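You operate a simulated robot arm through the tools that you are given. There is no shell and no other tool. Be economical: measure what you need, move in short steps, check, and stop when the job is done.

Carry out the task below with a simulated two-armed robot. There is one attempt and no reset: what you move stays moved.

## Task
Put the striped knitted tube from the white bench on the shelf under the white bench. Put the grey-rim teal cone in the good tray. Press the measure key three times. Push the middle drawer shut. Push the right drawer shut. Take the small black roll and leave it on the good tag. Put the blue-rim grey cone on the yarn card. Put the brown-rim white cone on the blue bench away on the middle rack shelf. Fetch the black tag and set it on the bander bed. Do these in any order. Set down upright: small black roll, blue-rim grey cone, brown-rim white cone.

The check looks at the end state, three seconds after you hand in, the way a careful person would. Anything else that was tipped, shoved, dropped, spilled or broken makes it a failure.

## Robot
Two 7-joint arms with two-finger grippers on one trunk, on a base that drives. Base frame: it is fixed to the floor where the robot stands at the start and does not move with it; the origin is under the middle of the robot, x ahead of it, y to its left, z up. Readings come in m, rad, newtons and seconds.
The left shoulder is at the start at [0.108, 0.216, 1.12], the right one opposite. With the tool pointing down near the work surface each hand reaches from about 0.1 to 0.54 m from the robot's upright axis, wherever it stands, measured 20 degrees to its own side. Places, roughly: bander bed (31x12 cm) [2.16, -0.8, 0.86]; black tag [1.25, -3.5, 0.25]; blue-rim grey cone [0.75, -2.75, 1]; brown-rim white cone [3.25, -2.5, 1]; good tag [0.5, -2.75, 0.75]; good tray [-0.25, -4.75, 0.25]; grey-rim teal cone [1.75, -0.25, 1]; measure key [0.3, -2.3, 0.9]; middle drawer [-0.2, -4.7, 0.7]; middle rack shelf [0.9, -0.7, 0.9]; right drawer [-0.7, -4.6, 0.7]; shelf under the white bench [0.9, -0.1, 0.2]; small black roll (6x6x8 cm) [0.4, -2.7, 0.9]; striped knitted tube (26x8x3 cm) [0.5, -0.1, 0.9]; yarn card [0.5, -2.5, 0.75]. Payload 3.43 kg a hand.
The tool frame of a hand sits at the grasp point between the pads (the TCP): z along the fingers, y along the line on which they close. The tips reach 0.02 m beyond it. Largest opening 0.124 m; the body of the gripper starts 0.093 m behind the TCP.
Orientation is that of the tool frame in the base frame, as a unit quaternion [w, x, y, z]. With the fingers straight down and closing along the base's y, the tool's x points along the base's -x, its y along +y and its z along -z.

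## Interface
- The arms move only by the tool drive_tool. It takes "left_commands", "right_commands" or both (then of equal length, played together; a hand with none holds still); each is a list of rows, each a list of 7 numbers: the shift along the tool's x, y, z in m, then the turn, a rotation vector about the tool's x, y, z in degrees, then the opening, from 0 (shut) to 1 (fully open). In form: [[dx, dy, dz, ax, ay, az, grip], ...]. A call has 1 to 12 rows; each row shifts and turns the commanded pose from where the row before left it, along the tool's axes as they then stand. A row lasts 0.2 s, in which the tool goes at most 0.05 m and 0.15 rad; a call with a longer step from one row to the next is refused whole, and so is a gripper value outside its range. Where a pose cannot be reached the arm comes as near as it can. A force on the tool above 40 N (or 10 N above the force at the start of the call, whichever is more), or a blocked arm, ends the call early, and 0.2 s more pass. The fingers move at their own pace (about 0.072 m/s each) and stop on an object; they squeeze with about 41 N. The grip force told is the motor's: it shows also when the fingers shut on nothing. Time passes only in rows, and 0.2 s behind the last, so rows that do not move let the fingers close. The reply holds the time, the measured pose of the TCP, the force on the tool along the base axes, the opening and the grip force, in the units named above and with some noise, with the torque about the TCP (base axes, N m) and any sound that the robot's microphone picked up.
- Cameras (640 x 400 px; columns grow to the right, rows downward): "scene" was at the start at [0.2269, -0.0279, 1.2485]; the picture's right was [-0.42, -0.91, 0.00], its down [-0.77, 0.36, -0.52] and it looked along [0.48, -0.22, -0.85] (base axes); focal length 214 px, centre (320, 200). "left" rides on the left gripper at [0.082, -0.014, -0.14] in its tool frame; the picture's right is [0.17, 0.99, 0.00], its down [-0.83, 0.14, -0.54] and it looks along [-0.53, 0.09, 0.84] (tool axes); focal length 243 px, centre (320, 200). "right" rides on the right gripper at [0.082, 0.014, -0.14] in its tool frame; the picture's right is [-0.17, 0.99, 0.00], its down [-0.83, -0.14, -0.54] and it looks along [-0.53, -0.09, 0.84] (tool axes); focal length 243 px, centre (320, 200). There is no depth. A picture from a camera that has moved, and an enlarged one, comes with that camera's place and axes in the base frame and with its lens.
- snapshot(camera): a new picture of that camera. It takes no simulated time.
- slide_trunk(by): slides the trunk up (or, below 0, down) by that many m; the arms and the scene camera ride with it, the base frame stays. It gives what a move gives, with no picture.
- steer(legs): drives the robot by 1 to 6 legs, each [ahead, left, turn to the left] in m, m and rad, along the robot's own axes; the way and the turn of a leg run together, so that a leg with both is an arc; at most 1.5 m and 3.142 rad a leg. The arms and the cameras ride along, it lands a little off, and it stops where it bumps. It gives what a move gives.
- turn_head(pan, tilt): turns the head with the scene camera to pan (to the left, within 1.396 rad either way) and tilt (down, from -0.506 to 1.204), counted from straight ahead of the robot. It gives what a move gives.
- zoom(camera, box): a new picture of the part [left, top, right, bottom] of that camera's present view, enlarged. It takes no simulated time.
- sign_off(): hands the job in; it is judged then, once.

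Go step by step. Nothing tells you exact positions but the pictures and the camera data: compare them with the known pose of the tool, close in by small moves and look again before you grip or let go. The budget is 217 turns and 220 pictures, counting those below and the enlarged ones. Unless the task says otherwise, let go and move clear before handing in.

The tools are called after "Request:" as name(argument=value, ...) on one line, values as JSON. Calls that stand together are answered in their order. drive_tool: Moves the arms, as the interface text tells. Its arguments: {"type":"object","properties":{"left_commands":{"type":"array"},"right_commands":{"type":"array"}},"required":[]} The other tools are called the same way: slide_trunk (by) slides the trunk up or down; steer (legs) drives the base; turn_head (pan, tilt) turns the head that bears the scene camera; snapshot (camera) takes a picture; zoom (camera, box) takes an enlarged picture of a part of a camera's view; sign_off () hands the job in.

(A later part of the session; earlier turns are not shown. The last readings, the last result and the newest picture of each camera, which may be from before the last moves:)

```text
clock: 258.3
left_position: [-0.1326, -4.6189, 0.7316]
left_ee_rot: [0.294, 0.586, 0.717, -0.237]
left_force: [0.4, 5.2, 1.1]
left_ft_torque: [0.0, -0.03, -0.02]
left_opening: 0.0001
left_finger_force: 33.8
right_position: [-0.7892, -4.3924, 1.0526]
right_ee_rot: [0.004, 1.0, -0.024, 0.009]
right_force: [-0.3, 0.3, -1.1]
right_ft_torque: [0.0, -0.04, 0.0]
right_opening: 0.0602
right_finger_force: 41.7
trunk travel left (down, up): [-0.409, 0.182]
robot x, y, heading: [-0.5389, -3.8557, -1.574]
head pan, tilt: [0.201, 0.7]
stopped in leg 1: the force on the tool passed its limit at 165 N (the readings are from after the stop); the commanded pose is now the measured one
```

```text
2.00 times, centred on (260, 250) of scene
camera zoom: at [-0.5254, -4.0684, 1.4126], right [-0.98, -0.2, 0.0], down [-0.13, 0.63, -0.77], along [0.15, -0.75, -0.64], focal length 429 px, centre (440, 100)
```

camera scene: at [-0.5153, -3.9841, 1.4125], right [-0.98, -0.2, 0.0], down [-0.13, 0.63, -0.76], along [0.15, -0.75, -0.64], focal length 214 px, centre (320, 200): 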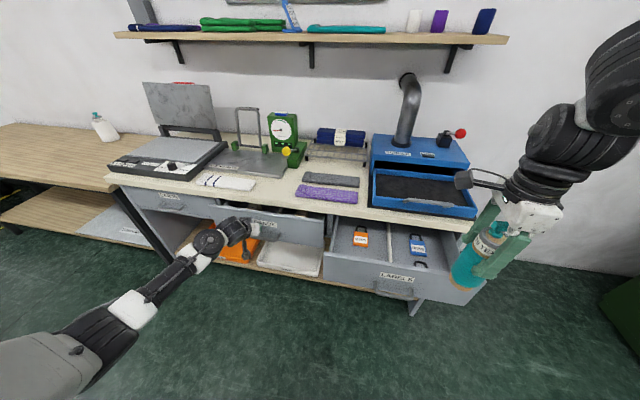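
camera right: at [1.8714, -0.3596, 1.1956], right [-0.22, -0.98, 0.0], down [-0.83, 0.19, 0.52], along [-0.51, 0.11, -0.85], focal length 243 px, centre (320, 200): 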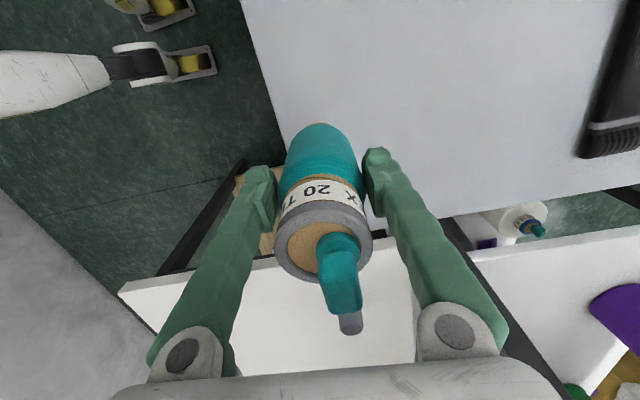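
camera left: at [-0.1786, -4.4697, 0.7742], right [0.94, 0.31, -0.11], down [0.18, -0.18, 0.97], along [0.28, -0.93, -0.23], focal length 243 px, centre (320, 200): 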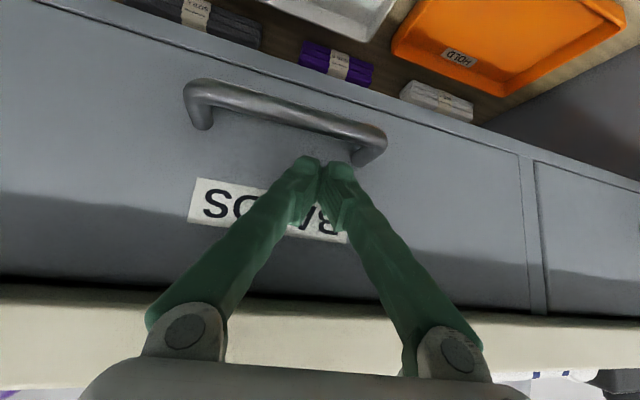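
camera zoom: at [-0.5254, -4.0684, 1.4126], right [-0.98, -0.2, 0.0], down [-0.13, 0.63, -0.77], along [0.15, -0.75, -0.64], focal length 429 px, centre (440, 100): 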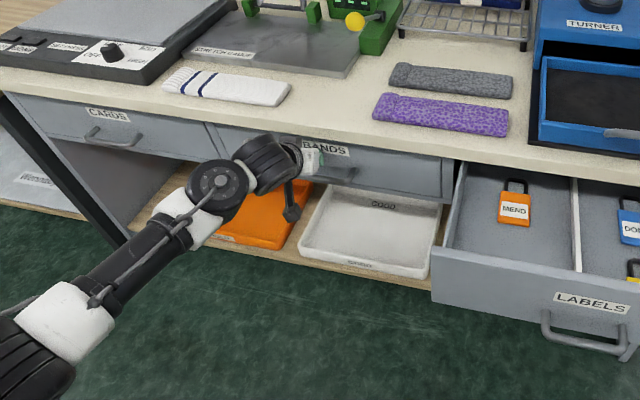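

Request:
steer(legs=[[-0.3, 0, 0], [0, -0.56, 0]])

Request:
turn_head(pan=0.3, tilt=0.7)

Request:
snapshot(camera="scene")

Request:
snapshot(camera="left")

```text
clock: 263.4
left_position: [-0.2572, -4.3158, 0.7324]
left_ee_rot: [0.295, 0.585, 0.718, -0.237]
left_force: [0.0, 0.1, 0.6]
left_ft_torque: [-0.04, 0.01, 0.02]
left_opening: 0.0
left_finger_force: 34.9
right_position: [-0.9137, -4.0929, 1.0531]
right_ee_rot: [0.003, 1.0, -0.021, 0.009]
right_force: [-0.2, -0.4, -0.7]
right_ft_torque: [0.03, -0.06, 0.04]
right_opening: 0.0601
right_finger_force: 41.0
trunk travel left (down, up): [-0.409, 0.182]
robot x, y, heading: [-0.6695, -3.5529, -1.567]
head pan, tilt: [0.201, 0.7]
stopped in leg 2: the robot was blocked; the commanded pose is now the measured one
```

```text
clock: 264.0
left_position: [-0.2551, -4.3163, 0.7306]
left_ee_rot: [0.294, 0.584, 0.718, -0.237]
left_force: [-0.6, -0.3, -0.7]
left_ft_torque: [-0.02, -0.01, 0.01]
left_opening: 0.0
left_finger_force: 34.3
right_position: [-0.9132, -4.0931, 1.0525]
right_ee_rot: [0.003, 1.0, -0.021, 0.008]
right_force: [0.1, -0.1, -0.3]
right_ft_torque: [-0.01, 0.0, 0.01]
right_opening: 0.0603
right_finger_force: 40.8
trunk travel left (down, up): [-0.409, 0.182]
robot x, y, heading: [-0.6695, -3.5533, -1.571]
head pan, tilt: [0.3, 0.7]
```

```text
135 pictures are left
camera scene: at [-0.6441, -3.7653, 1.4126], right [-0.95, -0.3, 0.0], down [-0.19, 0.61, -0.76], along [0.23, -0.73, -0.64], focal length 214 px, centre (320, 200)
```

scene: 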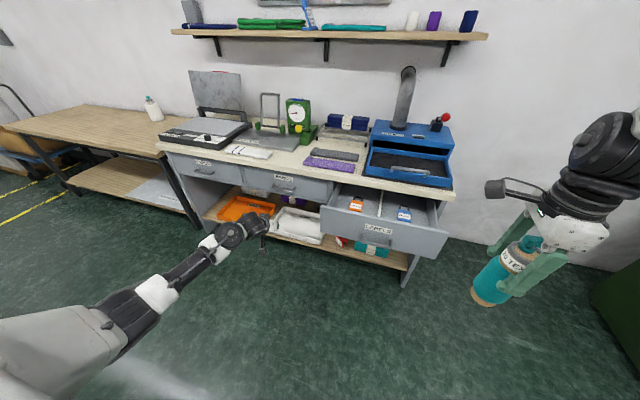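

```text
134 pictures are left
camera left: at [-0.3027, -4.1666, 0.7742], right [0.94, 0.32, -0.11], down [0.18, -0.18, 0.97], along [0.29, -0.93, -0.23], focal length 243 px, centre (320, 200)
```

left: 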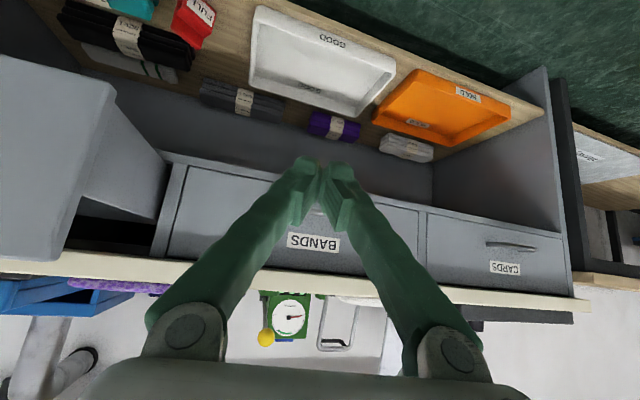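

Request:
turn_head(pan=-1.2, tilt=0.7)

Request:
snapshot(camera="scene")

```text
clock: 265.6
left_position: [-0.2561, -4.3153, 0.7325]
left_ee_rot: [0.294, 0.584, 0.719, -0.236]
left_force: [-0.8, -0.4, 0.8]
left_ft_torque: [0.03, 0.01, 0.02]
left_opening: 0.0
left_finger_force: 34.8
right_position: [-0.9129, -4.093, 1.0521]
right_ee_rot: [0.003, 1.0, -0.021, 0.008]
right_force: [-0.6, -0.1, -0.8]
right_ft_torque: [0.01, 0.02, 0.01]
right_opening: 0.0602
right_finger_force: 40.9
trunk travel left (down, up): [-0.409, 0.182]
robot x, y, heading: [-0.67, -3.5553, -1.563]
head pan, tilt: [-1.201, 0.7]
```

```text
133 pictures are left
camera scene: at [-0.7483, -3.7157, 1.4126], right [-0.37, 0.93, 0.0], down [0.6, 0.24, -0.76], along [-0.71, -0.28, -0.64], focal length 214 px, centre (320, 200)
```

scene: 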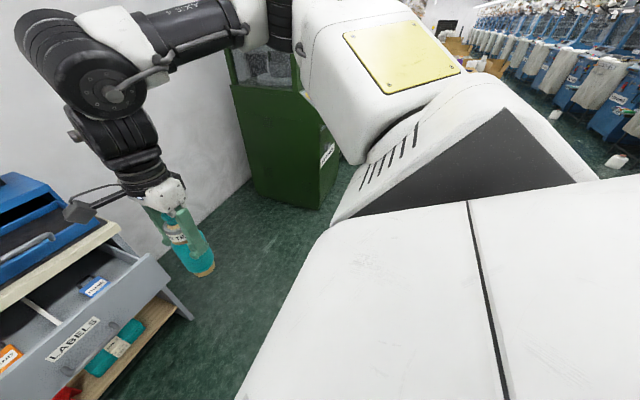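

Request:
drive_tool(left_commands=[[0.027, 0, -0.027, 0, 0, 0, 0], [0.027, 0, -0.027, 0, 0, 0, 0], [0.027, 0, -0.027, 0, 0, 0, 0], [0.027, 0, -0.027, 0, 0, 0, 0]])

Request:
steer(legs=[[0.2, 0.05, 0], [0, -0.42, 0]])

Request:
turn_head(pan=0.1, tilt=0.8)

Request:
snapshot(camera="scene")

```text
clock: 266.6
left_position: [-0.2873, -4.1638, 0.7356]
left_ee_rot: [0.296, 0.583, 0.718, -0.238]
left_force: [-0.4, -0.4, -0.1]
left_ft_torque: [0.0, -0.02, -0.01]
left_opening: 0.0
left_finger_force: 34.9
right_position: [-0.9126, -4.0916, 1.0533]
right_ee_rot: [0.003, 1.0, -0.021, 0.009]
right_force: [0.4, -0.8, -1.4]
right_ft_torque: [-0.04, 0.0, 0.01]
right_opening: 0.0604
right_finger_force: 40.9
trunk travel left (down, up): [-0.409, 0.182]
robot x, y, heading: [-0.6677, -3.5514, -1.566]
head pan, tilt: [-1.201, 0.7]
```

```text
clock: 274.2
left_position: [-0.6625, -4.3664, 0.7337]
left_ee_rot: [0.295, 0.584, 0.718, -0.237]
left_force: [-0.3, -0.5, 0.5]
left_ft_torque: [-0.01, 0.02, 0.02]
left_opening: 0.0001
left_finger_force: 34.5
right_position: [-1.2861, -4.2933, 1.053]
right_ee_rot: [0.003, 1.0, -0.021, 0.008]
right_force: [-0.4, 0.1, -0.2]
right_ft_torque: [-0.01, -0.03, 0.01]
right_opening: 0.0603
right_finger_force: 41.2
trunk travel left (down, up): [-0.409, 0.182]
robot x, y, heading: [-1.0413, -3.7535, -1.568]
head pan, tilt: [-1.201, 0.7]
```

```text
clock: 275.7
left_position: [-0.6615, -4.3673, 0.734]
left_ee_rot: [0.295, 0.584, 0.718, -0.237]
left_force: [-0.5, -0.1, -0.2]
left_ft_torque: [0.0, 0.01, 0.03]
left_opening: 0.0001
left_finger_force: 34.3
right_position: [-1.287, -4.2925, 1.0521]
right_ee_rot: [0.003, 1.0, -0.022, 0.009]
right_force: [-0.3, -0.6, -1.5]
right_ft_torque: [0.0, 0.0, 0.03]
right_opening: 0.0603
right_finger_force: 41.3
trunk travel left (down, up): [-0.409, 0.182]
robot x, y, heading: [-1.0436, -3.7518, -1.567]
head pan, tilt: [0.099, 0.799]
```

```text
132 pictures are left
camera scene: at [-1.034, -3.965, 1.4043], right [-0.99, -0.1, 0.0], down [-0.07, 0.71, -0.7], along [0.07, -0.69, -0.72], focal length 214 px, centre (320, 200)
```

scene: 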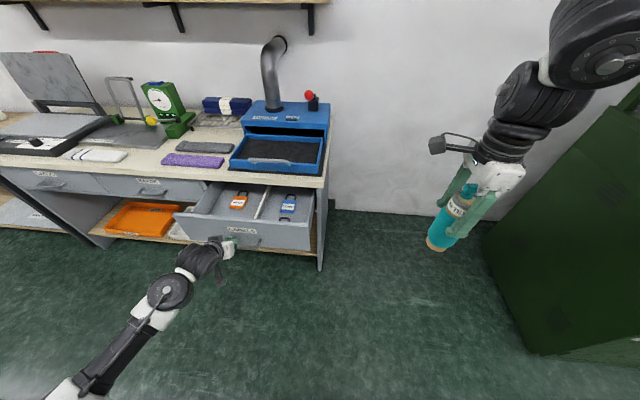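

Request:
steer(legs=[[0.2, 0, 0]])

Request:
drive_tool(left_commands=[[-0.008, 0, 0.008, 0, 0, 0, 0], [-0.008, 0, 0.008, 0, 0, 0, 0], [-0.008, 0, 0.008, 0, 0, 0, 0], [-0.008, 0, 0.008, 0, 0, 0, 0], [-0.008, 0, 0.008, 0, 0, 0, 0], [-0.008, 0, 0.008, 0, 0, 0, 0]])

Request:
snapshot(camera="scene")

Request:
snapshot(camera="left")

```text
clock: 277.5
left_position: [-0.6636, -4.5655, 0.734]
left_ee_rot: [0.294, 0.585, 0.717, -0.237]
left_force: [0.6, 0.6, -0.3]
left_ft_torque: [0.0, 0.01, 0.0]
left_opening: 0.0
left_finger_force: 34.5
right_position: [-1.2878, -4.4903, 1.0526]
right_ee_rot: [0.004, 1.0, -0.023, 0.008]
right_force: [-0.2, -0.3, -1.1]
right_ft_torque: [0.01, 0.02, 0.01]
right_opening: 0.0601
right_finger_force: 40.8
trunk travel left (down, up): [-0.409, 0.182]
robot x, y, heading: [-1.0423, -3.9542, -1.57]
head pan, tilt: [0.099, 0.799]
```

```text
clock: 278.9
left_position: [-0.6507, -4.6201, 0.7285]
left_ee_rot: [0.29, 0.588, 0.718, -0.231]
left_force: [-3.7, 30.3, 11.3]
left_ft_torque: [0.01, 0.08, -0.18]
left_opening: 0.0
left_finger_force: 34.4
right_position: [-1.2858, -4.4886, 1.0528]
right_ee_rot: [0.004, 1.0, -0.022, 0.009]
right_force: [0.6, -0.7, -0.8]
right_ft_torque: [0.05, 0.0, 0.0]
right_opening: 0.0605
right_finger_force: 40.9
trunk travel left (down, up): [-0.409, 0.182]
robot x, y, heading: [-1.0412, -3.9532, -1.566]
head pan, tilt: [0.099, 0.799]
stopped in row 6 (left hand): the force on the tool passed its limit at 49 N (the readings are from after the stop); the commanded pose is now the measured one
```

```text
131 pictures are left
camera scene: at [-1.034, -4.1605, 1.4047], right [-0.99, -0.1, 0.0], down [-0.07, 0.71, -0.7], along [0.07, -0.69, -0.72], focal length 214 px, centre (320, 200)
```

scene: 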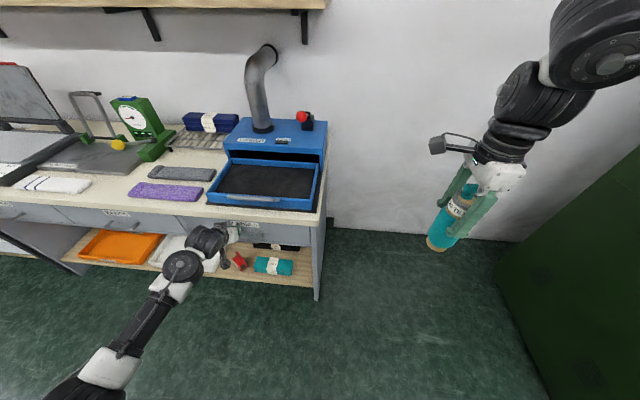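

```text
130 pictures are left
camera left: at [-0.6977, -4.4702, 0.7726], right [0.94, 0.32, -0.1], down [0.17, -0.2, 0.96], along [0.28, -0.93, -0.24], focal length 243 px, centre (320, 200)
```

left: 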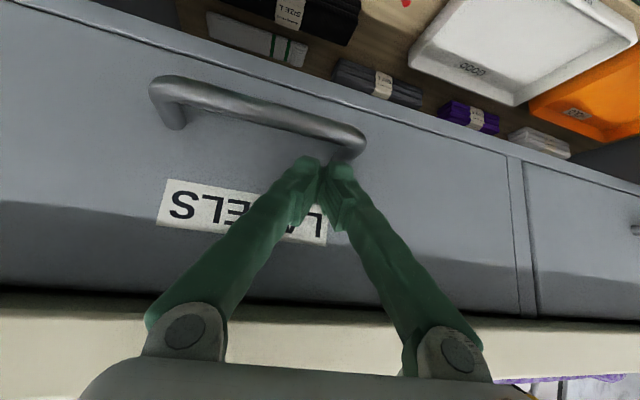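

Request:
drive_tool(left_commands=[[0.027, 0, -0.027, 0, 0, 0, 0], [0.027, 0, -0.027, 0, 0, 0, 0], [0.027, 0, -0.027, 0, 0, 0, 0], [0.027, 0, -0.027, 0, 0, 0, 0], [0, 0, -0.045, 0, 0, 0, 0], [0, 0, -0.045, 0, 0, 0, 0], [-0.02, 0, -0.04, 0, 0, 0, 0], [-0.02, 0, -0.04, 0, 0, 0, 0], [-0.03, 0, -0.03, 0, 0, 0, 0]])

Request:
steer(legs=[[-0.1, 0, 0], [0, 0.85, 0]])

Request:
turn_head(pan=0.9, tilt=0.6)

Request:
snapshot(camera="scene")

Request:
turn_head(pan=0.0, tilt=0.9)

Request:
snapshot(camera="scene")

```text
clock: 280.9
left_position: [-0.6829, -4.3995, 0.8502]
left_ee_rot: [0.31, 0.603, 0.702, -0.217]
left_force: [0.6, -0.3, -0.4]
left_ft_torque: [-0.02, 0.05, -0.04]
left_opening: 0.0
left_finger_force: 34.3
left hand out of reach, approached as far as the arm can: row 8, 9
right_position: [-1.2862, -4.4906, 1.0528]
right_ee_rot: [0.003, 1.0, -0.022, 0.009]
right_force: [0.0, 0.6, -1.1]
right_ft_torque: [0.02, -0.01, 0.0]
right_opening: 0.0604
right_finger_force: 40.7
trunk travel left (down, up): [-0.409, 0.182]
robot x, y, heading: [-1.0431, -3.9501, -1.567]
head pan, tilt: [0.099, 0.799]
```

```text
clock: 293.4
left_position: [0.1655, -4.3045, 0.8559]
left_ee_rot: [0.316, 0.601, 0.7, -0.221]
left_force: [-0.1, 0.4, 0.2]
left_ft_torque: [-0.01, 0.01, -0.01]
left_opening: 0.0
left_finger_force: 34.0
right_position: [-0.4406, -4.386, 1.0538]
right_ee_rot: [0.003, 1.0, -0.025, 0.009]
right_force: [-0.8, 0.0, -0.7]
right_ft_torque: [0.01, -0.02, 0.01]
right_opening: 0.0601
right_finger_force: 40.6
trunk travel left (down, up): [-0.409, 0.182]
robot x, y, heading: [-0.1907, -3.8486, -1.569]
head pan, tilt: [0.099, 0.799]
```

```text
clock: 294.6
left_position: [0.1656, -4.3053, 0.8554]
left_ee_rot: [0.316, 0.601, 0.7, -0.22]
left_force: [-0.4, -0.9, 0.6]
left_ft_torque: [0.03, -0.01, 0.03]
left_opening: 0.0
left_finger_force: 35.1
right_position: [-0.4414, -4.3875, 1.0522]
right_ee_rot: [0.003, 1.0, -0.025, 0.009]
right_force: [0.4, 0.2, 0.2]
right_ft_torque: [-0.01, 0.0, 0.01]
right_opening: 0.0605
right_finger_force: 41.3
trunk travel left (down, up): [-0.409, 0.182]
robot x, y, heading: [-0.1946, -3.8493, -1.579]
head pan, tilt: [0.901, 0.6]
```

```text
129 pictures are left
camera scene: at [-0.1246, -4.0364, 1.4212], right [-0.62, -0.78, 0.0], down [-0.44, 0.35, -0.82], along [0.65, -0.51, -0.57], focal length 214 px, centre (320, 200)
```

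scene: 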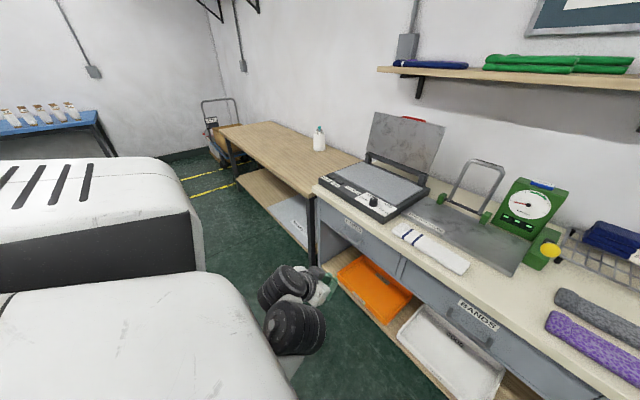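

```text
clock: 295.8
left_position: [0.1657, -4.3056, 0.8546]
left_ee_rot: [0.317, 0.601, 0.7, -0.221]
left_force: [0.5, 0.1, -0.1]
left_ft_torque: [0.02, 0.0, 0.02]
left_opening: 0.0002
left_finger_force: 34.4
right_position: [-0.4394, -4.3868, 1.0521]
right_ee_rot: [0.003, 1.0, -0.025, 0.008]
right_force: [-0.4, 0.2, -0.7]
right_ft_torque: [-0.01, -0.02, 0.02]
right_opening: 0.0602
right_finger_force: 40.9
trunk travel left (down, up): [-0.409, 0.182]
robot x, y, heading: [-0.1913, -3.8494, -1.571]
head pan, tilt: [0.0, 0.901]
```

```text
128 pictures are left
camera scene: at [-0.1938, -4.0568, 1.3964], right [-1.0, 0.0, 0.0], down [0.0, 0.78, -0.62], along [0.0, -0.62, -0.78], focal length 214 px, centre (320, 200)
```

scene: 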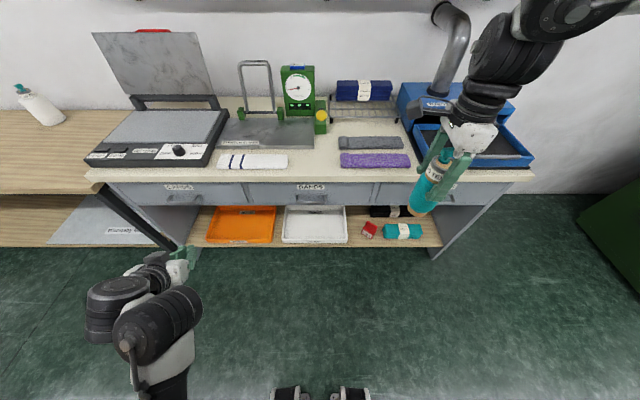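

Request:
drive_tool(left_commands=[[0.01, 0, -0.02, 0, 8, 0, 0.3], [0.01, 0, -0.02, 0, 8, 0, 0.3], [0.01, 0, -0.02, 0, 8, 0, 0.3], [0.01, 0, -0.02, 0, 8, 0, 0.3], [0.01, 0, -0.03, 0, 8, 0, 0.3], [0, 0, -0.04, 0, 5, 0, 0.3], [0, 0, -0.04, 0, 0, 0, 0.3], [0, 0, -0.04, 0, 0, 0, 0.3]])

Request:
steer(legs=[[0, 0.28, 0]])

Request:
drive_tool(right_commands=[[0, -0.03, 0.04, 0, 0, 0, 0], [0, -0.03, 0.04, 0, 0, 0, 0], [0, -0.03, 0.04, 0, 0, 0, 0], [0, 0, 0.04, 0, 0, 0, 0], [0, 0, 0.04, 0, 0, 0, 0]])

Request:
slide_trunk(by=-0.4)

Request:
snapshot(camera="scene")

```text
clock: 296.3
left_position: [0.2283, -4.2774, 0.8562]
left_ee_rot: [0.359, 0.645, 0.66, -0.136]
left_force: [-1.5, 0.3, -0.7]
left_ft_torque: [0.0, 0.0, -0.02]
left_opening: 0.0368
left_finger_force: 0.1
left hand out of reach, approached as far as the arm can: row 1, 2
right_position: [-0.44, -4.387, 1.0528]
right_ee_rot: [0.003, 1.0, -0.025, 0.009]
right_force: [-0.3, 1.6, -0.4]
right_ft_torque: [0.0, -0.04, -0.01]
right_opening: 0.0606
right_finger_force: 41.3
trunk travel left (down, up): [-0.409, 0.182]
robot x, y, heading: [-0.1938, -3.8493, -1.573]
head pan, tilt: [0.0, 0.901]
stopped in row 2 (left hand): the arm was blocked; the commanded pose is now the measured one
```

```text
clock: 300.4
left_position: [0.5005, -4.2849, 0.8554]
left_ee_rot: [0.358, 0.648, 0.657, -0.138]
left_force: [-0.6, 0.4, -0.8]
left_ft_torque: [0.03, 0.02, 0.0]
left_opening: 0.0372
left_finger_force: 0.0
right_position: [-0.1694, -4.3894, 1.0524]
right_ee_rot: [0.003, 1.0, -0.029, 0.009]
right_force: [0.1, 0.3, -1.5]
right_ft_torque: [-0.04, 0.01, 0.0]
right_opening: 0.0604
right_finger_force: 40.8
trunk travel left (down, up): [-0.409, 0.182]
robot x, y, heading: [0.0782, -3.8533, -1.582]
head pan, tilt: [0.0, 0.901]
stopped in leg 1: the robot was blocked; the commanded pose is now the measured one
```

```text
clock: 301.6
left_position: [0.4988, -4.2862, 0.8559]
left_ee_rot: [0.358, 0.649, 0.657, -0.137]
left_force: [-0.1, -0.2, -0.9]
left_ft_torque: [0.02, 0.0, 0.0]
left_opening: 0.0372
left_finger_force: 0.1
right_position: [-0.1625, -4.3019, 0.8513]
right_ee_rot: [0.003, 1.0, -0.029, 0.009]
right_force: [0.4, 0.5, 0.1]
right_ft_torque: [-0.01, -0.02, 0.03]
right_opening: 0.06
right_finger_force: 41.7
trunk travel left (down, up): [-0.409, 0.182]
robot x, y, heading: [0.0792, -3.8555, -1.581]
head pan, tilt: [0.0, 0.901]
```

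```text
clock: 302.5
left_position: [0.5453, -4.2954, 0.8426]
left_ee_rot: [0.409, 0.68, 0.602, -0.092]
left_force: [-0.3, 0.7, 0.7]
left_ft_torque: [0.03, -0.01, 0.01]
left_opening: 0.0373
left_finger_force: 0.1
right_position: [-0.1607, -4.3005, 0.8132]
right_ee_rot: [0.001, 1.0, -0.029, 0.009]
right_force: [-0.8, -0.2, -1.3]
right_ft_torque: [0.01, -0.03, 0.02]
right_opening: 0.0603
right_finger_force: 41.1
trunk travel left (down, up): [-0.371, 0.22]
robot x, y, heading: [0.0799, -3.8553, -1.578]
head pan, tilt: [0.0, 0.901]
stopped: the arm was blocked; the commanded pose is now the measured one
```

```text
127 pictures are left
camera scene: at [0.0787, -4.0703, 1.3578], right [-1.0, 0.01, 0.0], down [0.01, 0.78, -0.62], along [-0.01, -0.62, -0.78], focal length 214 px, centre (320, 200)
```

scene: 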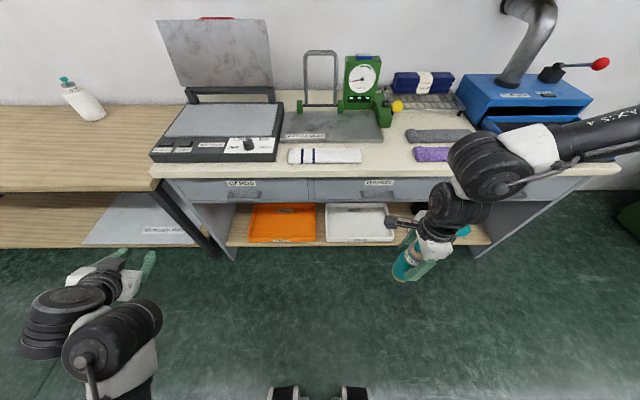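

Request:
turn_head(pan=1.39, tilt=0.7)

Request:
snapshot(camera="scene")

```text
clock: 304.1
left_position: [0.545, -4.2957, 0.8427]
left_ee_rot: [0.409, 0.679, 0.603, -0.091]
left_force: [0.3, -0.1, 1.0]
left_ft_torque: [0.02, -0.03, 0.02]
left_opening: 0.0372
left_finger_force: 0.0
right_position: [-0.1619, -4.2989, 0.813]
right_ee_rot: [0.002, 1.0, -0.028, 0.008]
right_force: [0.1, 0.0, -1.2]
right_ft_torque: [0.0, -0.02, -0.01]
right_opening: 0.0603
right_finger_force: 41.9
trunk travel left (down, up): [-0.371, 0.22]
robot x, y, heading: [0.0816, -3.8536, -1.577]
head pan, tilt: [1.389, 0.7]
```

```text
126 pictures are left
camera scene: at [0.1628, -4.0104, 1.3744], right [-0.19, -0.98, 0.0], down [-0.63, 0.12, -0.76], along [0.75, -0.15, -0.64], focal length 214 px, centre (320, 200)
```

scene: 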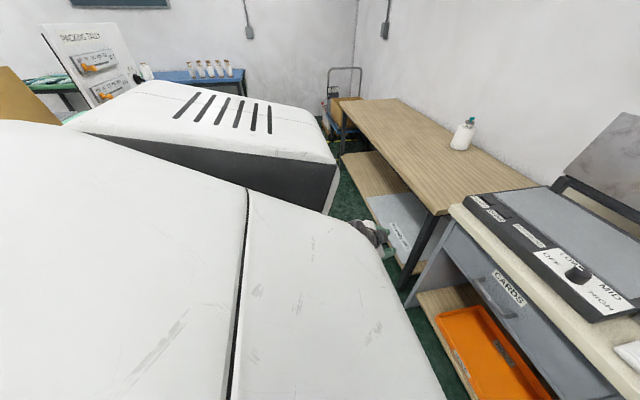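

Request:
steer(legs=[[0, -0.2, 0]])

Request:
drive_tool(left_commands=[[0, -0.02, -0.03, 0, 0, 0, 0.3], [0, -0.03, -0.03, 0, 0, 0, 0.3], [0, -0.03, -0.03, 0, 0, 0, 0.3], [0, -0.02, -0.03, 0, 0, 0, 0.3]])

Request:
turn_head(pan=0.7, tilt=0.8)

Request:
snapshot(camera="scene")

```text
clock: 307.4
left_position: [0.3453, -4.2921, 0.8434]
left_ee_rot: [0.409, 0.678, 0.604, -0.091]
left_force: [0.7, 0.1, 0.1]
left_ft_torque: [-0.01, 0.01, 0.0]
left_opening: 0.0374
left_finger_force: 0.1
right_position: [-0.3614, -4.2985, 0.8127]
right_ee_rot: [0.002, 1.0, -0.028, 0.009]
right_force: [-0.6, 0.5, -0.9]
right_ft_torque: [0.0, -0.03, 0.0]
right_opening: 0.0602
right_finger_force: 41.0
trunk travel left (down, up): [-0.371, 0.22]
robot x, y, heading: [-0.1196, -3.8524, -1.58]
head pan, tilt: [1.389, 0.7]
```

```text
clock: 307.9
left_position: [0.3787, -4.3114, 0.8863]
left_ee_rot: [0.491, 0.706, 0.51, -0.023]
left_force: [-0.5, 0.5, -0.1]
left_ft_torque: [0.02, 0.01, 0.0]
left_opening: 0.0372
left_finger_force: 0.0
left hand out of reach, approached as far as the arm can: row 1, 2
right_position: [-0.361, -4.2984, 0.812]
right_ee_rot: [0.001, 1.0, -0.029, 0.009]
right_force: [0.2, -0.4, -1.0]
right_ft_torque: [0.02, -0.04, 0.01]
right_opening: 0.0605
right_finger_force: 40.7
trunk travel left (down, up): [-0.371, 0.22]
robot x, y, heading: [-0.1207, -3.8533, -1.576]
head pan, tilt: [1.389, 0.7]
stopped in row 2 (left hand): the arm was blocked; the commanded pose is now the measured one
```

```text
clock: 308.9
left_position: [0.3792, -4.3097, 0.886]
left_ee_rot: [0.491, 0.705, 0.511, -0.022]
left_force: [0.1, -0.8, 0.9]
left_ft_torque: [-0.02, 0.03, -0.02]
left_opening: 0.0371
left_finger_force: 0.1
right_position: [-0.361, -4.2981, 0.8125]
right_ee_rot: [0.001, 1.0, -0.029, 0.009]
right_force: [0.1, -0.3, -0.4]
right_ft_torque: [0.0, -0.01, -0.01]
right_opening: 0.0602
right_finger_force: 41.5
trunk travel left (down, up): [-0.371, 0.22]
robot x, y, heading: [-0.1206, -3.8497, -1.58]
head pan, tilt: [0.7, 0.799]
```

```text
125 pictures are left
camera scene: at [-0.0695, -4.0545, 1.3662], right [-0.77, -0.64, 0.0], down [-0.46, 0.55, -0.7], along [0.45, -0.54, -0.72], focal length 214 px, centre (320, 200)
```

scene: 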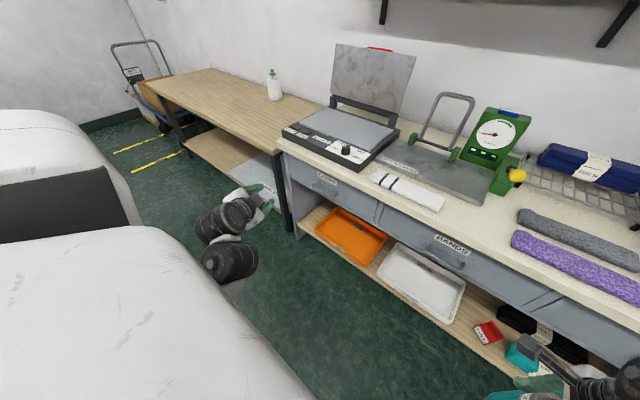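

Request:
drive_tool(left_commands=[[-0.033, 0, 0.009, 0, 0, 0, 0.3], [-0.033, 0, 0.009, 0, 0, 0, 0.3], [-0.033, 0, 0.009, 0, 0, 0, 0.3], [-0.033, 0, 0.009, 0, 0, 0, 0.3]])

Request:
snapshot(camera="scene")

```text
clock: 309.4
left_position: [0.2442, -4.4284, 0.9677]
left_ee_rot: [0.55, 0.757, 0.342, -0.088]
left_force: [-0.2, -0.6, -0.1]
left_ft_torque: [-0.01, 0.0, 0.07]
left_opening: 0.0373
left_finger_force: 0.1
right_position: [-0.3643, -4.3012, 0.8101]
right_ee_rot: [0.0, 1.0, -0.029, 0.011]
right_force: [-0.4, 0.0, -0.1]
right_ft_torque: [0.0, -0.07, -0.03]
right_opening: 0.0603
right_finger_force: 40.7
trunk travel left (down, up): [-0.371, 0.22]
robot x, y, heading: [-0.1201, -3.8541, -1.577]
head pan, tilt: [0.7, 0.799]
stopped in row 2 (left hand): the arm was blocked; the commanded pose is now the measured one
```

```text
124 pictures are left
camera scene: at [-0.0739, -4.0571, 1.3659], right [-0.77, -0.64, 0.0], down [-0.46, 0.55, -0.7], along [0.45, -0.54, -0.72], focal length 214 px, centre (320, 200)
```

scene: 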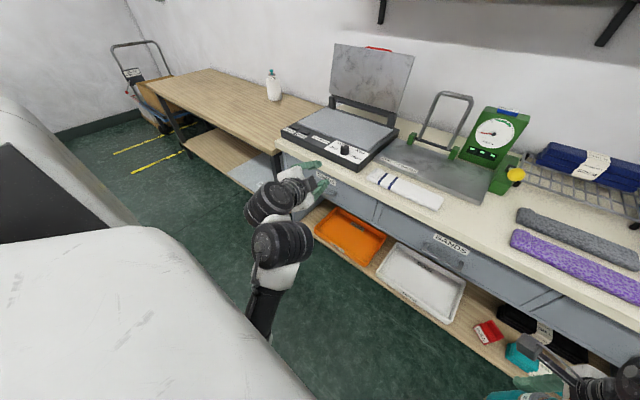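

Request:
drive_tool(left_commands=[[-0.03, 0.018, 0, 0, 0, 0, 0.3], [-0.03, 0.018, 0, 0, 0, 0, 0.3], [-0.03, 0.018, 0, 0, 0, 0, 0.3]])

Request:
turn_head(pan=1.1, tilt=1.0)

Request:
snapshot(camera="scene")

```text
clock: 310.2
left_position: [0.2351, -4.4861, 1.0349]
left_ee_rot: [0.565, 0.756, 0.327, -0.053]
left_force: [-0.4, 0.3, 0.2]
left_ft_torque: [0.02, -0.01, -0.01]
left_opening: 0.0375
left_finger_force: 0.0
left hand out of reach, approached as far as the arm can: row 2, 3
right_position: [-0.3608, -4.2981, 0.8123]
right_ee_rot: [0.0, 1.0, -0.028, 0.01]
right_force: [0.3, -0.3, -0.6]
right_ft_torque: [0.01, 0.0, 0.01]
right_opening: 0.0601
right_finger_force: 41.1
trunk travel left (down, up): [-0.371, 0.22]
robot x, y, heading: [-0.1167, -3.8528, -1.578]
head pan, tilt: [0.7, 0.799]
```

```text
clock: 311.1
left_position: [0.2371, -4.485, 1.0389]
left_ee_rot: [0.568, 0.752, 0.33, -0.056]
left_force: [0.0, 0.4, -0.4]
left_ft_torque: [-0.02, 0.0, 0.0]
left_opening: 0.0376
left_finger_force: 0.0
right_position: [-0.361, -4.2975, 0.8123]
right_ee_rot: [0.001, 1.0, -0.028, 0.01]
right_force: [0.2, 0.1, -1.1]
right_ft_torque: [-0.02, 0.01, -0.01]
right_opening: 0.0604
right_finger_force: 40.9
trunk travel left (down, up): [-0.371, 0.22]
robot x, y, heading: [-0.1196, -3.8534, -1.577]
head pan, tilt: [1.1, 1.0]
```

```text
123 pictures are left
camera scene: at [-0.0587, -4.0243, 1.3511], right [-0.46, -0.89, 0.0], down [-0.75, 0.39, -0.54], along [0.48, -0.25, -0.84], focal length 214 px, centre (320, 200)
```

scene: 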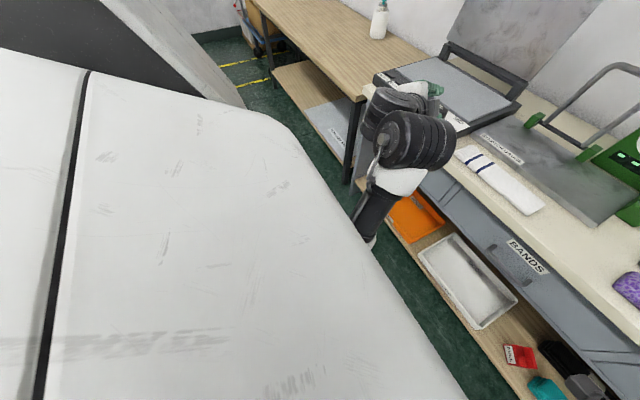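

Request:
drive_tool(left_commands=[[-0.02, 0.035, -0.015, 0, 0, 0, 0.3], [-0.02, 0.035, -0.015, 0, 0, 0, 0.3], [-0.02, 0.035, -0.015, 0, 0, 0, 0.3], [-0.02, 0.035, -0.015, 0, 0, 0, 0.3], [-0.02, 0.035, -0.015, 0, 0, 0, 0.3], [-0.02, 0.035, -0.015, 0, 0, 0, 0.3], [-0.02, 0.035, -0.015, 0, 0, 0, 0.3]])

Request:
turn_head(pan=0.9, tilt=0.7)

Request:
snapshot(camera="scene")

```text
clock: 312.2
left_position: [0.1701, -4.5728, 1.1378]
left_ee_rot: [0.596, 0.759, 0.251, -0.08]
left_force: [-0.8, 0.0, 0.1]
left_ft_torque: [0.0, -0.03, 0.03]
left_opening: 0.0374
left_finger_force: 0.1
left hand out of reach, approached as far as the arm can: row 1, 2, 3, 4, 5
right_position: [-0.3613, -4.2979, 0.8115]
right_ee_rot: [0.0, 1.0, -0.029, 0.011]
right_force: [-0.5, -0.6, -0.4]
right_ft_torque: [0.0, -0.01, 0.0]
right_opening: 0.0603
right_finger_force: 40.8
trunk travel left (down, up): [-0.371, 0.22]
robot x, y, heading: [-0.1183, -3.8501, -1.577]
head pan, tilt: [1.1, 1.0]
stopped in row 5 (left hand): the arm was blocked; the commanded pose is now the measured one
```

```text
clock: 313.1
left_position: [0.1711, -4.5719, 1.1367]
left_ee_rot: [0.595, 0.759, 0.251, -0.08]
left_force: [-1.1, 0.0, 0.0]
left_ft_torque: [-0.03, -0.01, 0.0]
left_opening: 0.0372
left_finger_force: 0.1
right_position: [-0.3603, -4.2981, 0.8123]
right_ee_rot: [0.0, 1.0, -0.028, 0.01]
right_force: [1.2, -1.0, -1.1]
right_ft_torque: [0.0, -0.03, -0.01]
right_opening: 0.0604
right_finger_force: 41.0
trunk travel left (down, up): [-0.371, 0.22]
robot x, y, heading: [-0.1176, -3.8512, -1.575]
head pan, tilt: [0.901, 0.7]
```

```text
122 pictures are left
camera scene: at [-0.0544, -4.0455, 1.3744], right [-0.63, -0.78, 0.0], down [-0.5, 0.4, -0.76], along [0.6, -0.48, -0.64], focal length 214 px, centre (320, 200)
```

scene: 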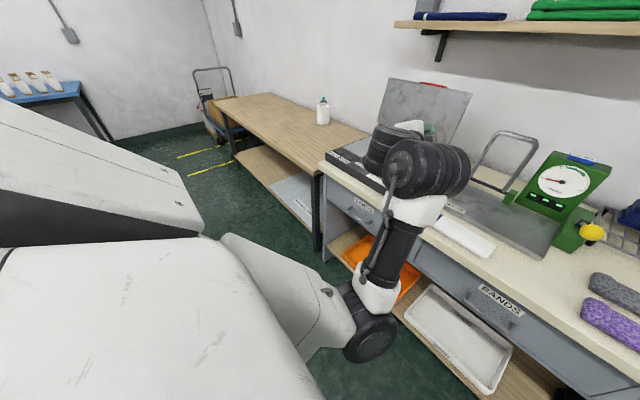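

Request:
steer(legs=[[-0.15, -0.1, 0]])

Request:
drive_tool(left_commands=[[0.017, 0, -0.026, -6.9, -3.4, 0, 0.3], [0.017, 0, -0.026, -6.9, -3.4, 0, 0.3], [0.017, 0, -0.026, -6.9, -3.4, 0, 0.3], [0.017, 0, -0.026, -6.9, -3.4, 0, 0.3]])

Request:
snapshot(camera="scene")

```text
clock: 315.1
left_position: [0.0733, -4.4206, 1.1361]
left_ee_rot: [0.595, 0.759, 0.253, -0.081]
left_force: [0.4, 0.1, 0.4]
left_ft_torque: [0.01, 0.03, 0.03]
left_opening: 0.0373
left_finger_force: 0.2
right_position: [-0.4587, -4.1478, 0.8126]
right_ee_rot: [0.001, 1.0, -0.027, 0.01]
right_force: [0.3, -0.3, -1.1]
right_ft_torque: [0.01, -0.01, -0.02]
right_opening: 0.0604
right_finger_force: 41.2
trunk travel left (down, up): [-0.371, 0.22]
robot x, y, heading: [-0.2166, -3.702, -1.572]
head pan, tilt: [0.901, 0.7]
```

```text
clock: 316.1
left_position: [0.1142, -4.3054, 1.1151]
left_ee_rot: [0.785, 0.579, 0.191, -0.107]
left_force: [1.0, 0.0, -0.3]
left_ft_torque: [0.01, 0.0, 0.02]
left_opening: 0.0373
left_finger_force: 0.0
right_position: [-0.4595, -4.1463, 0.8122]
right_ee_rot: [0.001, 1.0, -0.027, 0.008]
right_force: [0.3, -0.9, -0.8]
right_ft_torque: [-0.03, 0.01, 0.02]
right_opening: 0.0601
right_finger_force: 40.4
trunk travel left (down, up): [-0.371, 0.22]
robot x, y, heading: [-0.2206, -3.7022, -1.576]
head pan, tilt: [0.901, 0.7]
```

```text
121 pictures are left
camera scene: at [-0.1525, -3.893, 1.3746], right [-0.63, -0.78, 0.0], down [-0.5, 0.4, -0.77], along [0.6, -0.48, -0.64], focal length 214 px, centre (320, 200)
```

scene: 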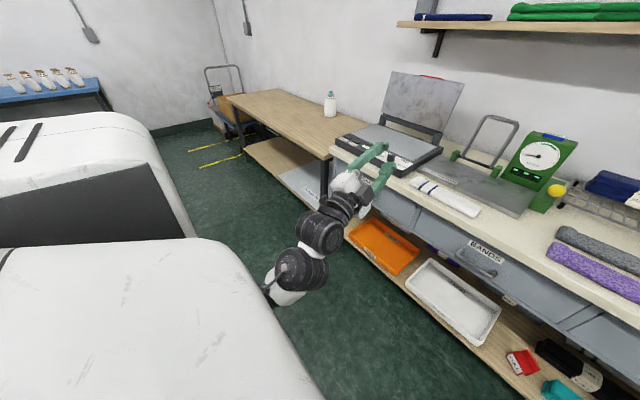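

Request:
drive_tool(left_commands=[[0.006, 0.002, -0.036, -6.9, -3.4, 0, 0.3], [0.008, 0.01, -0.03, -6.9, -3.4, 0, 0.3], [0.008, 0.015, -0.025, -6.9, -3.4, 0, 0.3], [0.01, 0.02, -0.02, -6.9, -3.4, 0, 0.3]])

Request:
snapshot(camera="scene")

```text
clock: 317.1
left_position: [0.1444, -4.1836, 1.0933]
left_ee_rot: [0.917, 0.36, 0.119, -0.126]
left_force: [-0.1, 0.7, 0.1]
left_ft_torque: [-0.01, -0.02, -0.02]
left_opening: 0.0373
left_finger_force: 0.0
right_position: [-0.4577, -4.1473, 0.8126]
right_ee_rot: [0.002, 1.0, -0.027, 0.008]
right_force: [-0.1, 0.5, -1.9]
right_ft_torque: [-0.04, -0.01, 0.0]
right_opening: 0.0603
right_finger_force: 41.4
trunk travel left (down, up): [-0.371, 0.22]
robot x, y, heading: [-0.2201, -3.7009, -1.571]
head pan, tilt: [0.901, 0.7]
```

```text
120 pictures are left
camera scene: at [-0.1529, -3.8939, 1.3745], right [-0.63, -0.78, 0.0], down [-0.5, 0.4, -0.76], along [0.6, -0.48, -0.64], focal length 214 px, centre (320, 200)
```

scene: 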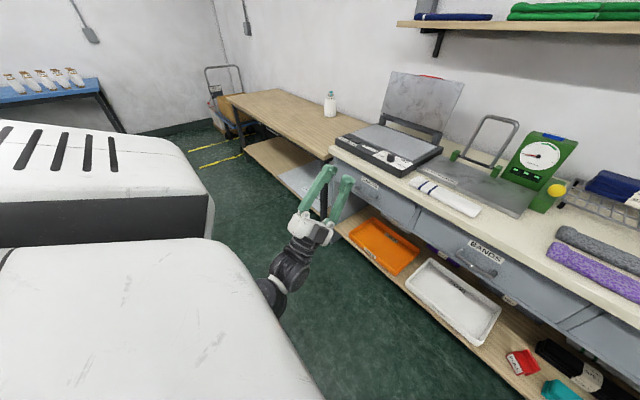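

Request:
slide_trunk(by=-0.36)

Request:
turn_head(pan=0.5, tilt=0.8)

Request:
snapshot(camera="scene")

```text
clock: 320.6
left_position: [0.1399, -4.1831, 0.7339]
left_ee_rot: [0.917, 0.361, 0.119, -0.124]
left_force: [-0.6, -0.7, 1.1]
left_ft_torque: [0.02, -0.02, 0.02]
left_opening: 0.0373
left_finger_force: 0.0
right_position: [-0.4592, -4.1476, 0.453]
right_ee_rot: [0.001, 1.0, -0.027, 0.01]
right_force: [-0.2, 1.3, -1.8]
right_ft_torque: [-0.04, 0.01, 0.01]
right_opening: 0.0605
right_finger_force: 41.0
trunk travel left (down, up): [-0.011, 0.58]
robot x, y, heading: [-0.2174, -3.7065, -1.578]
head pan, tilt: [0.901, 0.7]
```

```text
clock: 321.4
left_position: [0.1407, -4.1834, 0.7335]
left_ee_rot: [0.917, 0.36, 0.12, -0.125]
left_force: [0.3, 0.1, 0.4]
left_ft_torque: [0.02, 0.01, 0.02]
left_opening: 0.0372
left_finger_force: 0.0
right_position: [-0.4595, -4.1468, 0.4515]
right_ee_rot: [0.002, 1.0, -0.027, 0.01]
right_force: [-1.2, -1.5, -0.7]
right_ft_torque: [0.02, 0.0, -0.02]
right_opening: 0.0603
right_finger_force: 41.2
trunk travel left (down, up): [-0.011, 0.58]
robot x, y, heading: [-0.2161, -3.7011, -1.574]
head pan, tilt: [0.499, 0.799]
```

```text
119 pictures are left
camera scene: at [-0.182, -4.0248, 0.9915], right [-0.88, -0.47, 0.0], down [-0.34, 0.63, -0.7], along [0.33, -0.61, -0.72], focal length 214 px, centre (320, 200)
```

scene: 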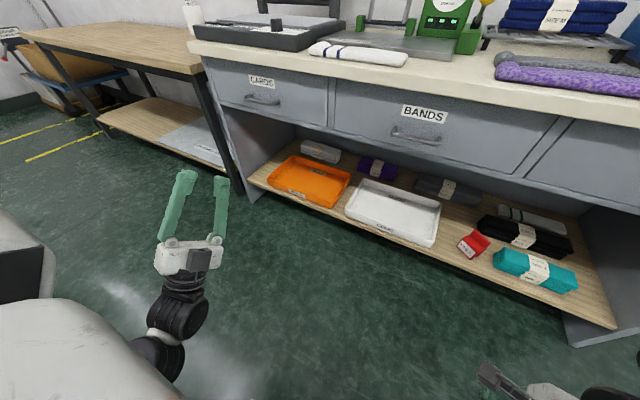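

Request:
drive_tool(right_commands=[[0, 0.01, 0, -8, 0, 0, 0], [0, 0.01, 0, -8, 0, 0, 0], [0, 0.01, 0, -8, 0, 0, 0], [0, 0.01, 0, -8, 0, 0, 0], [0, 0.01, 0, -8, 0, 0, 0], [0, 0.01, 0, -8, 0, 0, 0]])

Request:
steer(legs=[[0, 0.3, 0]])

Request:
turn_head(pan=-0.2, tilt=0.8)

Request:
snapshot(camera="scene")

```text
clock: 322.8
left_position: [0.141, -4.1834, 0.7343]
left_ee_rot: [0.916, 0.361, 0.12, -0.125]
left_force: [0.3, 0.4, 0.6]
left_ft_torque: [0.02, -0.01, 0.0]
left_opening: 0.0373
left_finger_force: 0.0
right_position: [-0.5186, -4.2421, 0.4578]
right_ee_rot: [0.34, 0.94, -0.026, 0.007]
right_force: [0.2, -0.4, 0.0]
right_ft_torque: [0.01, 0.01, 0.01]
right_opening: 0.0603
right_finger_force: 40.5
right hand out of reach, approached as far as the arm can: row 2, 3, 4, 5, 6
trunk travel left (down, up): [-0.011, 0.58]
robot x, y, heading: [-0.218, -3.7001, -1.577]
head pan, tilt: [0.499, 0.799]
```

```text
clock: 325.1
left_position: [0.2414, -4.1833, 0.7336]
left_ee_rot: [0.917, 0.36, 0.119, -0.122]
left_force: [-0.1, -0.6, -0.6]
left_ft_torque: [0.01, 0.01, 0.01]
left_opening: 0.0371
left_finger_force: 0.0
right_position: [-0.4155, -4.2459, 0.4577]
right_ee_rot: [0.339, 0.941, -0.024, 0.008]
right_force: [0.1, -0.6, -0.9]
right_ft_torque: [-0.02, 0.0, 0.0]
right_opening: 0.0602
right_finger_force: 40.7
trunk travel left (down, up): [-0.011, 0.58]
robot x, y, heading: [-0.1219, -3.7033, -1.571]
head pan, tilt: [0.499, 0.799]
stopped in leg 1: the robot was blocked; the commanded pose is now the measured one
```

```text
clock: 326.2
left_position: [0.2428, -4.1841, 0.7341]
left_ee_rot: [0.917, 0.361, 0.119, -0.123]
left_force: [-0.8, -0.1, -0.7]
left_ft_torque: [-0.02, -0.04, -0.04]
left_opening: 0.0371
left_finger_force: 0.0
right_position: [-0.4158, -4.2463, 0.4579]
right_ee_rot: [0.338, 0.941, -0.024, 0.008]
right_force: [-0.6, -0.4, 0.1]
right_ft_torque: [0.0, -0.01, -0.01]
right_opening: 0.0602
right_finger_force: 41.1
trunk travel left (down, up): [-0.011, 0.58]
robot x, y, heading: [-0.1207, -3.7051, -1.567]
head pan, tilt: [-0.201, 0.799]
```

```text
118 pictures are left
camera scene: at [-0.1361, -4.0345, 0.9915], right [-0.98, 0.2, 0.0], down [0.14, 0.7, -0.7], along [-0.14, -0.68, -0.72], focal length 214 px, centre (320, 200)
```

scene: 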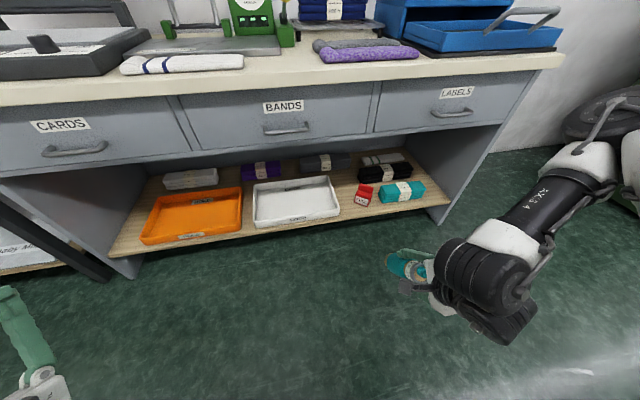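

Request:
steer(legs=[[0.24, 0, 0], [0, 0.22, 0]])

Request:
snapshot(camera="scene")

Request:
snapshot(camera="right")

```text
clock: 331.4
left_position: [0.4607, -4.4211, 0.7344]
left_ee_rot: [0.917, 0.361, 0.119, -0.124]
left_force: [0.2, 0.4, -0.9]
left_ft_torque: [0.03, 0.02, 0.02]
left_opening: 0.0374
left_finger_force: 0.0
right_position: [-0.1961, -4.4835, 0.4585]
right_ee_rot: [0.339, 0.94, -0.024, 0.008]
right_force: [-0.6, -0.3, -1.1]
right_ft_torque: [0.0, -0.01, -0.03]
right_opening: 0.0605
right_finger_force: 40.3
trunk travel left (down, up): [-0.011, 0.58]
robot x, y, heading: [0.1002, -3.9405, -1.569]
head pan, tilt: [-0.201, 0.799]
```

```text
117 pictures are left
camera scene: at [0.0824, -4.272, 0.9915], right [-0.98, 0.2, 0.0], down [0.14, 0.7, -0.7], along [-0.14, -0.68, -0.72], focal length 214 px, centre (320, 200)
```

scene: 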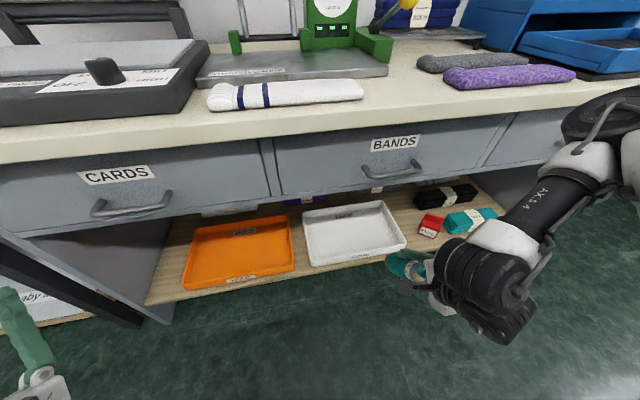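

```text
116 pictures are left
camera right: at [-0.1161, -4.4085, 0.5781], right [-0.22, -0.75, 0.62], down [-0.82, 0.48, 0.3], along [-0.53, -0.45, -0.72], focal length 243 px, centre (320, 200)
```

right: 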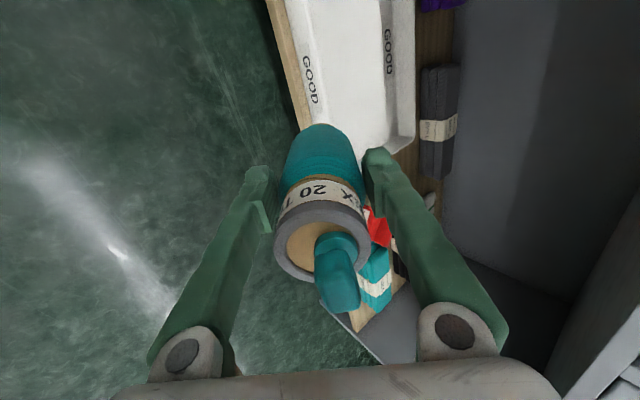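

Request:
drive_tool(right_commands=[[0.01, 0.02, 0.038, 0, 0, 0, 0], [0.01, 0.02, 0.038, 0, 0, 0, 0], [0.01, 0.02, 0.038, 0, 0, 0, 0]])

Request:
turn_head(pan=-0.5, tilt=0.7)

Request:
snapshot(camera="scene")

```text
clock: 332.2
left_position: [0.4614, -4.4209, 0.7336]
left_ee_rot: [0.917, 0.36, 0.12, -0.123]
left_force: [-0.1, 0.7, -0.3]
left_ft_torque: [0.0, 0.01, 0.0]
left_opening: 0.0368
left_finger_force: 0.1
right_position: [-0.1706, -4.604, 0.4092]
right_ee_rot: [0.339, 0.941, -0.024, 0.007]
right_force: [0.7, 0.0, -1.0]
right_ft_torque: [0.02, -0.03, 0.0]
right_opening: 0.0604
right_finger_force: 41.1
trunk travel left (down, up): [-0.011, 0.58]
robot x, y, heading: [0.0989, -3.9372, -1.574]
head pan, tilt: [-0.201, 0.799]
```

```text
clock: 333.0
left_position: [0.4603, -4.421, 0.7343]
left_ee_rot: [0.917, 0.361, 0.119, -0.122]
left_force: [-0.2, -0.4, -0.1]
left_ft_torque: [-0.02, -0.04, 0.01]
left_opening: 0.0371
left_finger_force: 0.0
right_position: [-0.1698, -4.603, 0.4091]
right_ee_rot: [0.338, 0.941, -0.024, 0.008]
right_force: [0.1, 1.2, -1.4]
right_ft_torque: [0.02, -0.02, -0.04]
right_opening: 0.0602
right_finger_force: 41.1
trunk travel left (down, up): [-0.011, 0.58]
robot x, y, heading: [0.1011, -3.9409, -1.575]
head pan, tilt: [-0.499, 0.7]
```

```text
115 pictures are left
camera scene: at [0.0578, -4.2675, 0.9997], right [-0.88, 0.48, 0.0], down [0.31, 0.57, -0.76], along [-0.37, -0.67, -0.64], focal length 214 px, centre (320, 200)
```

scene: 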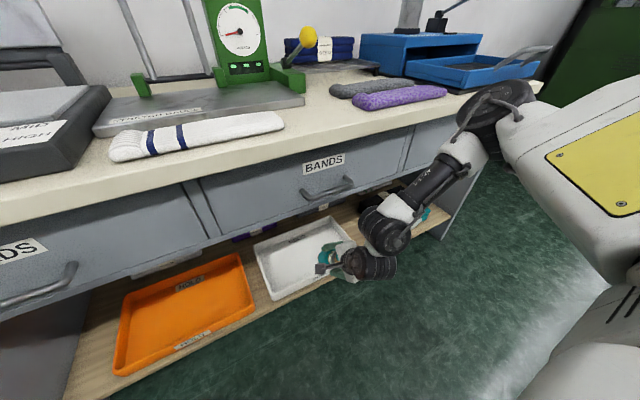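

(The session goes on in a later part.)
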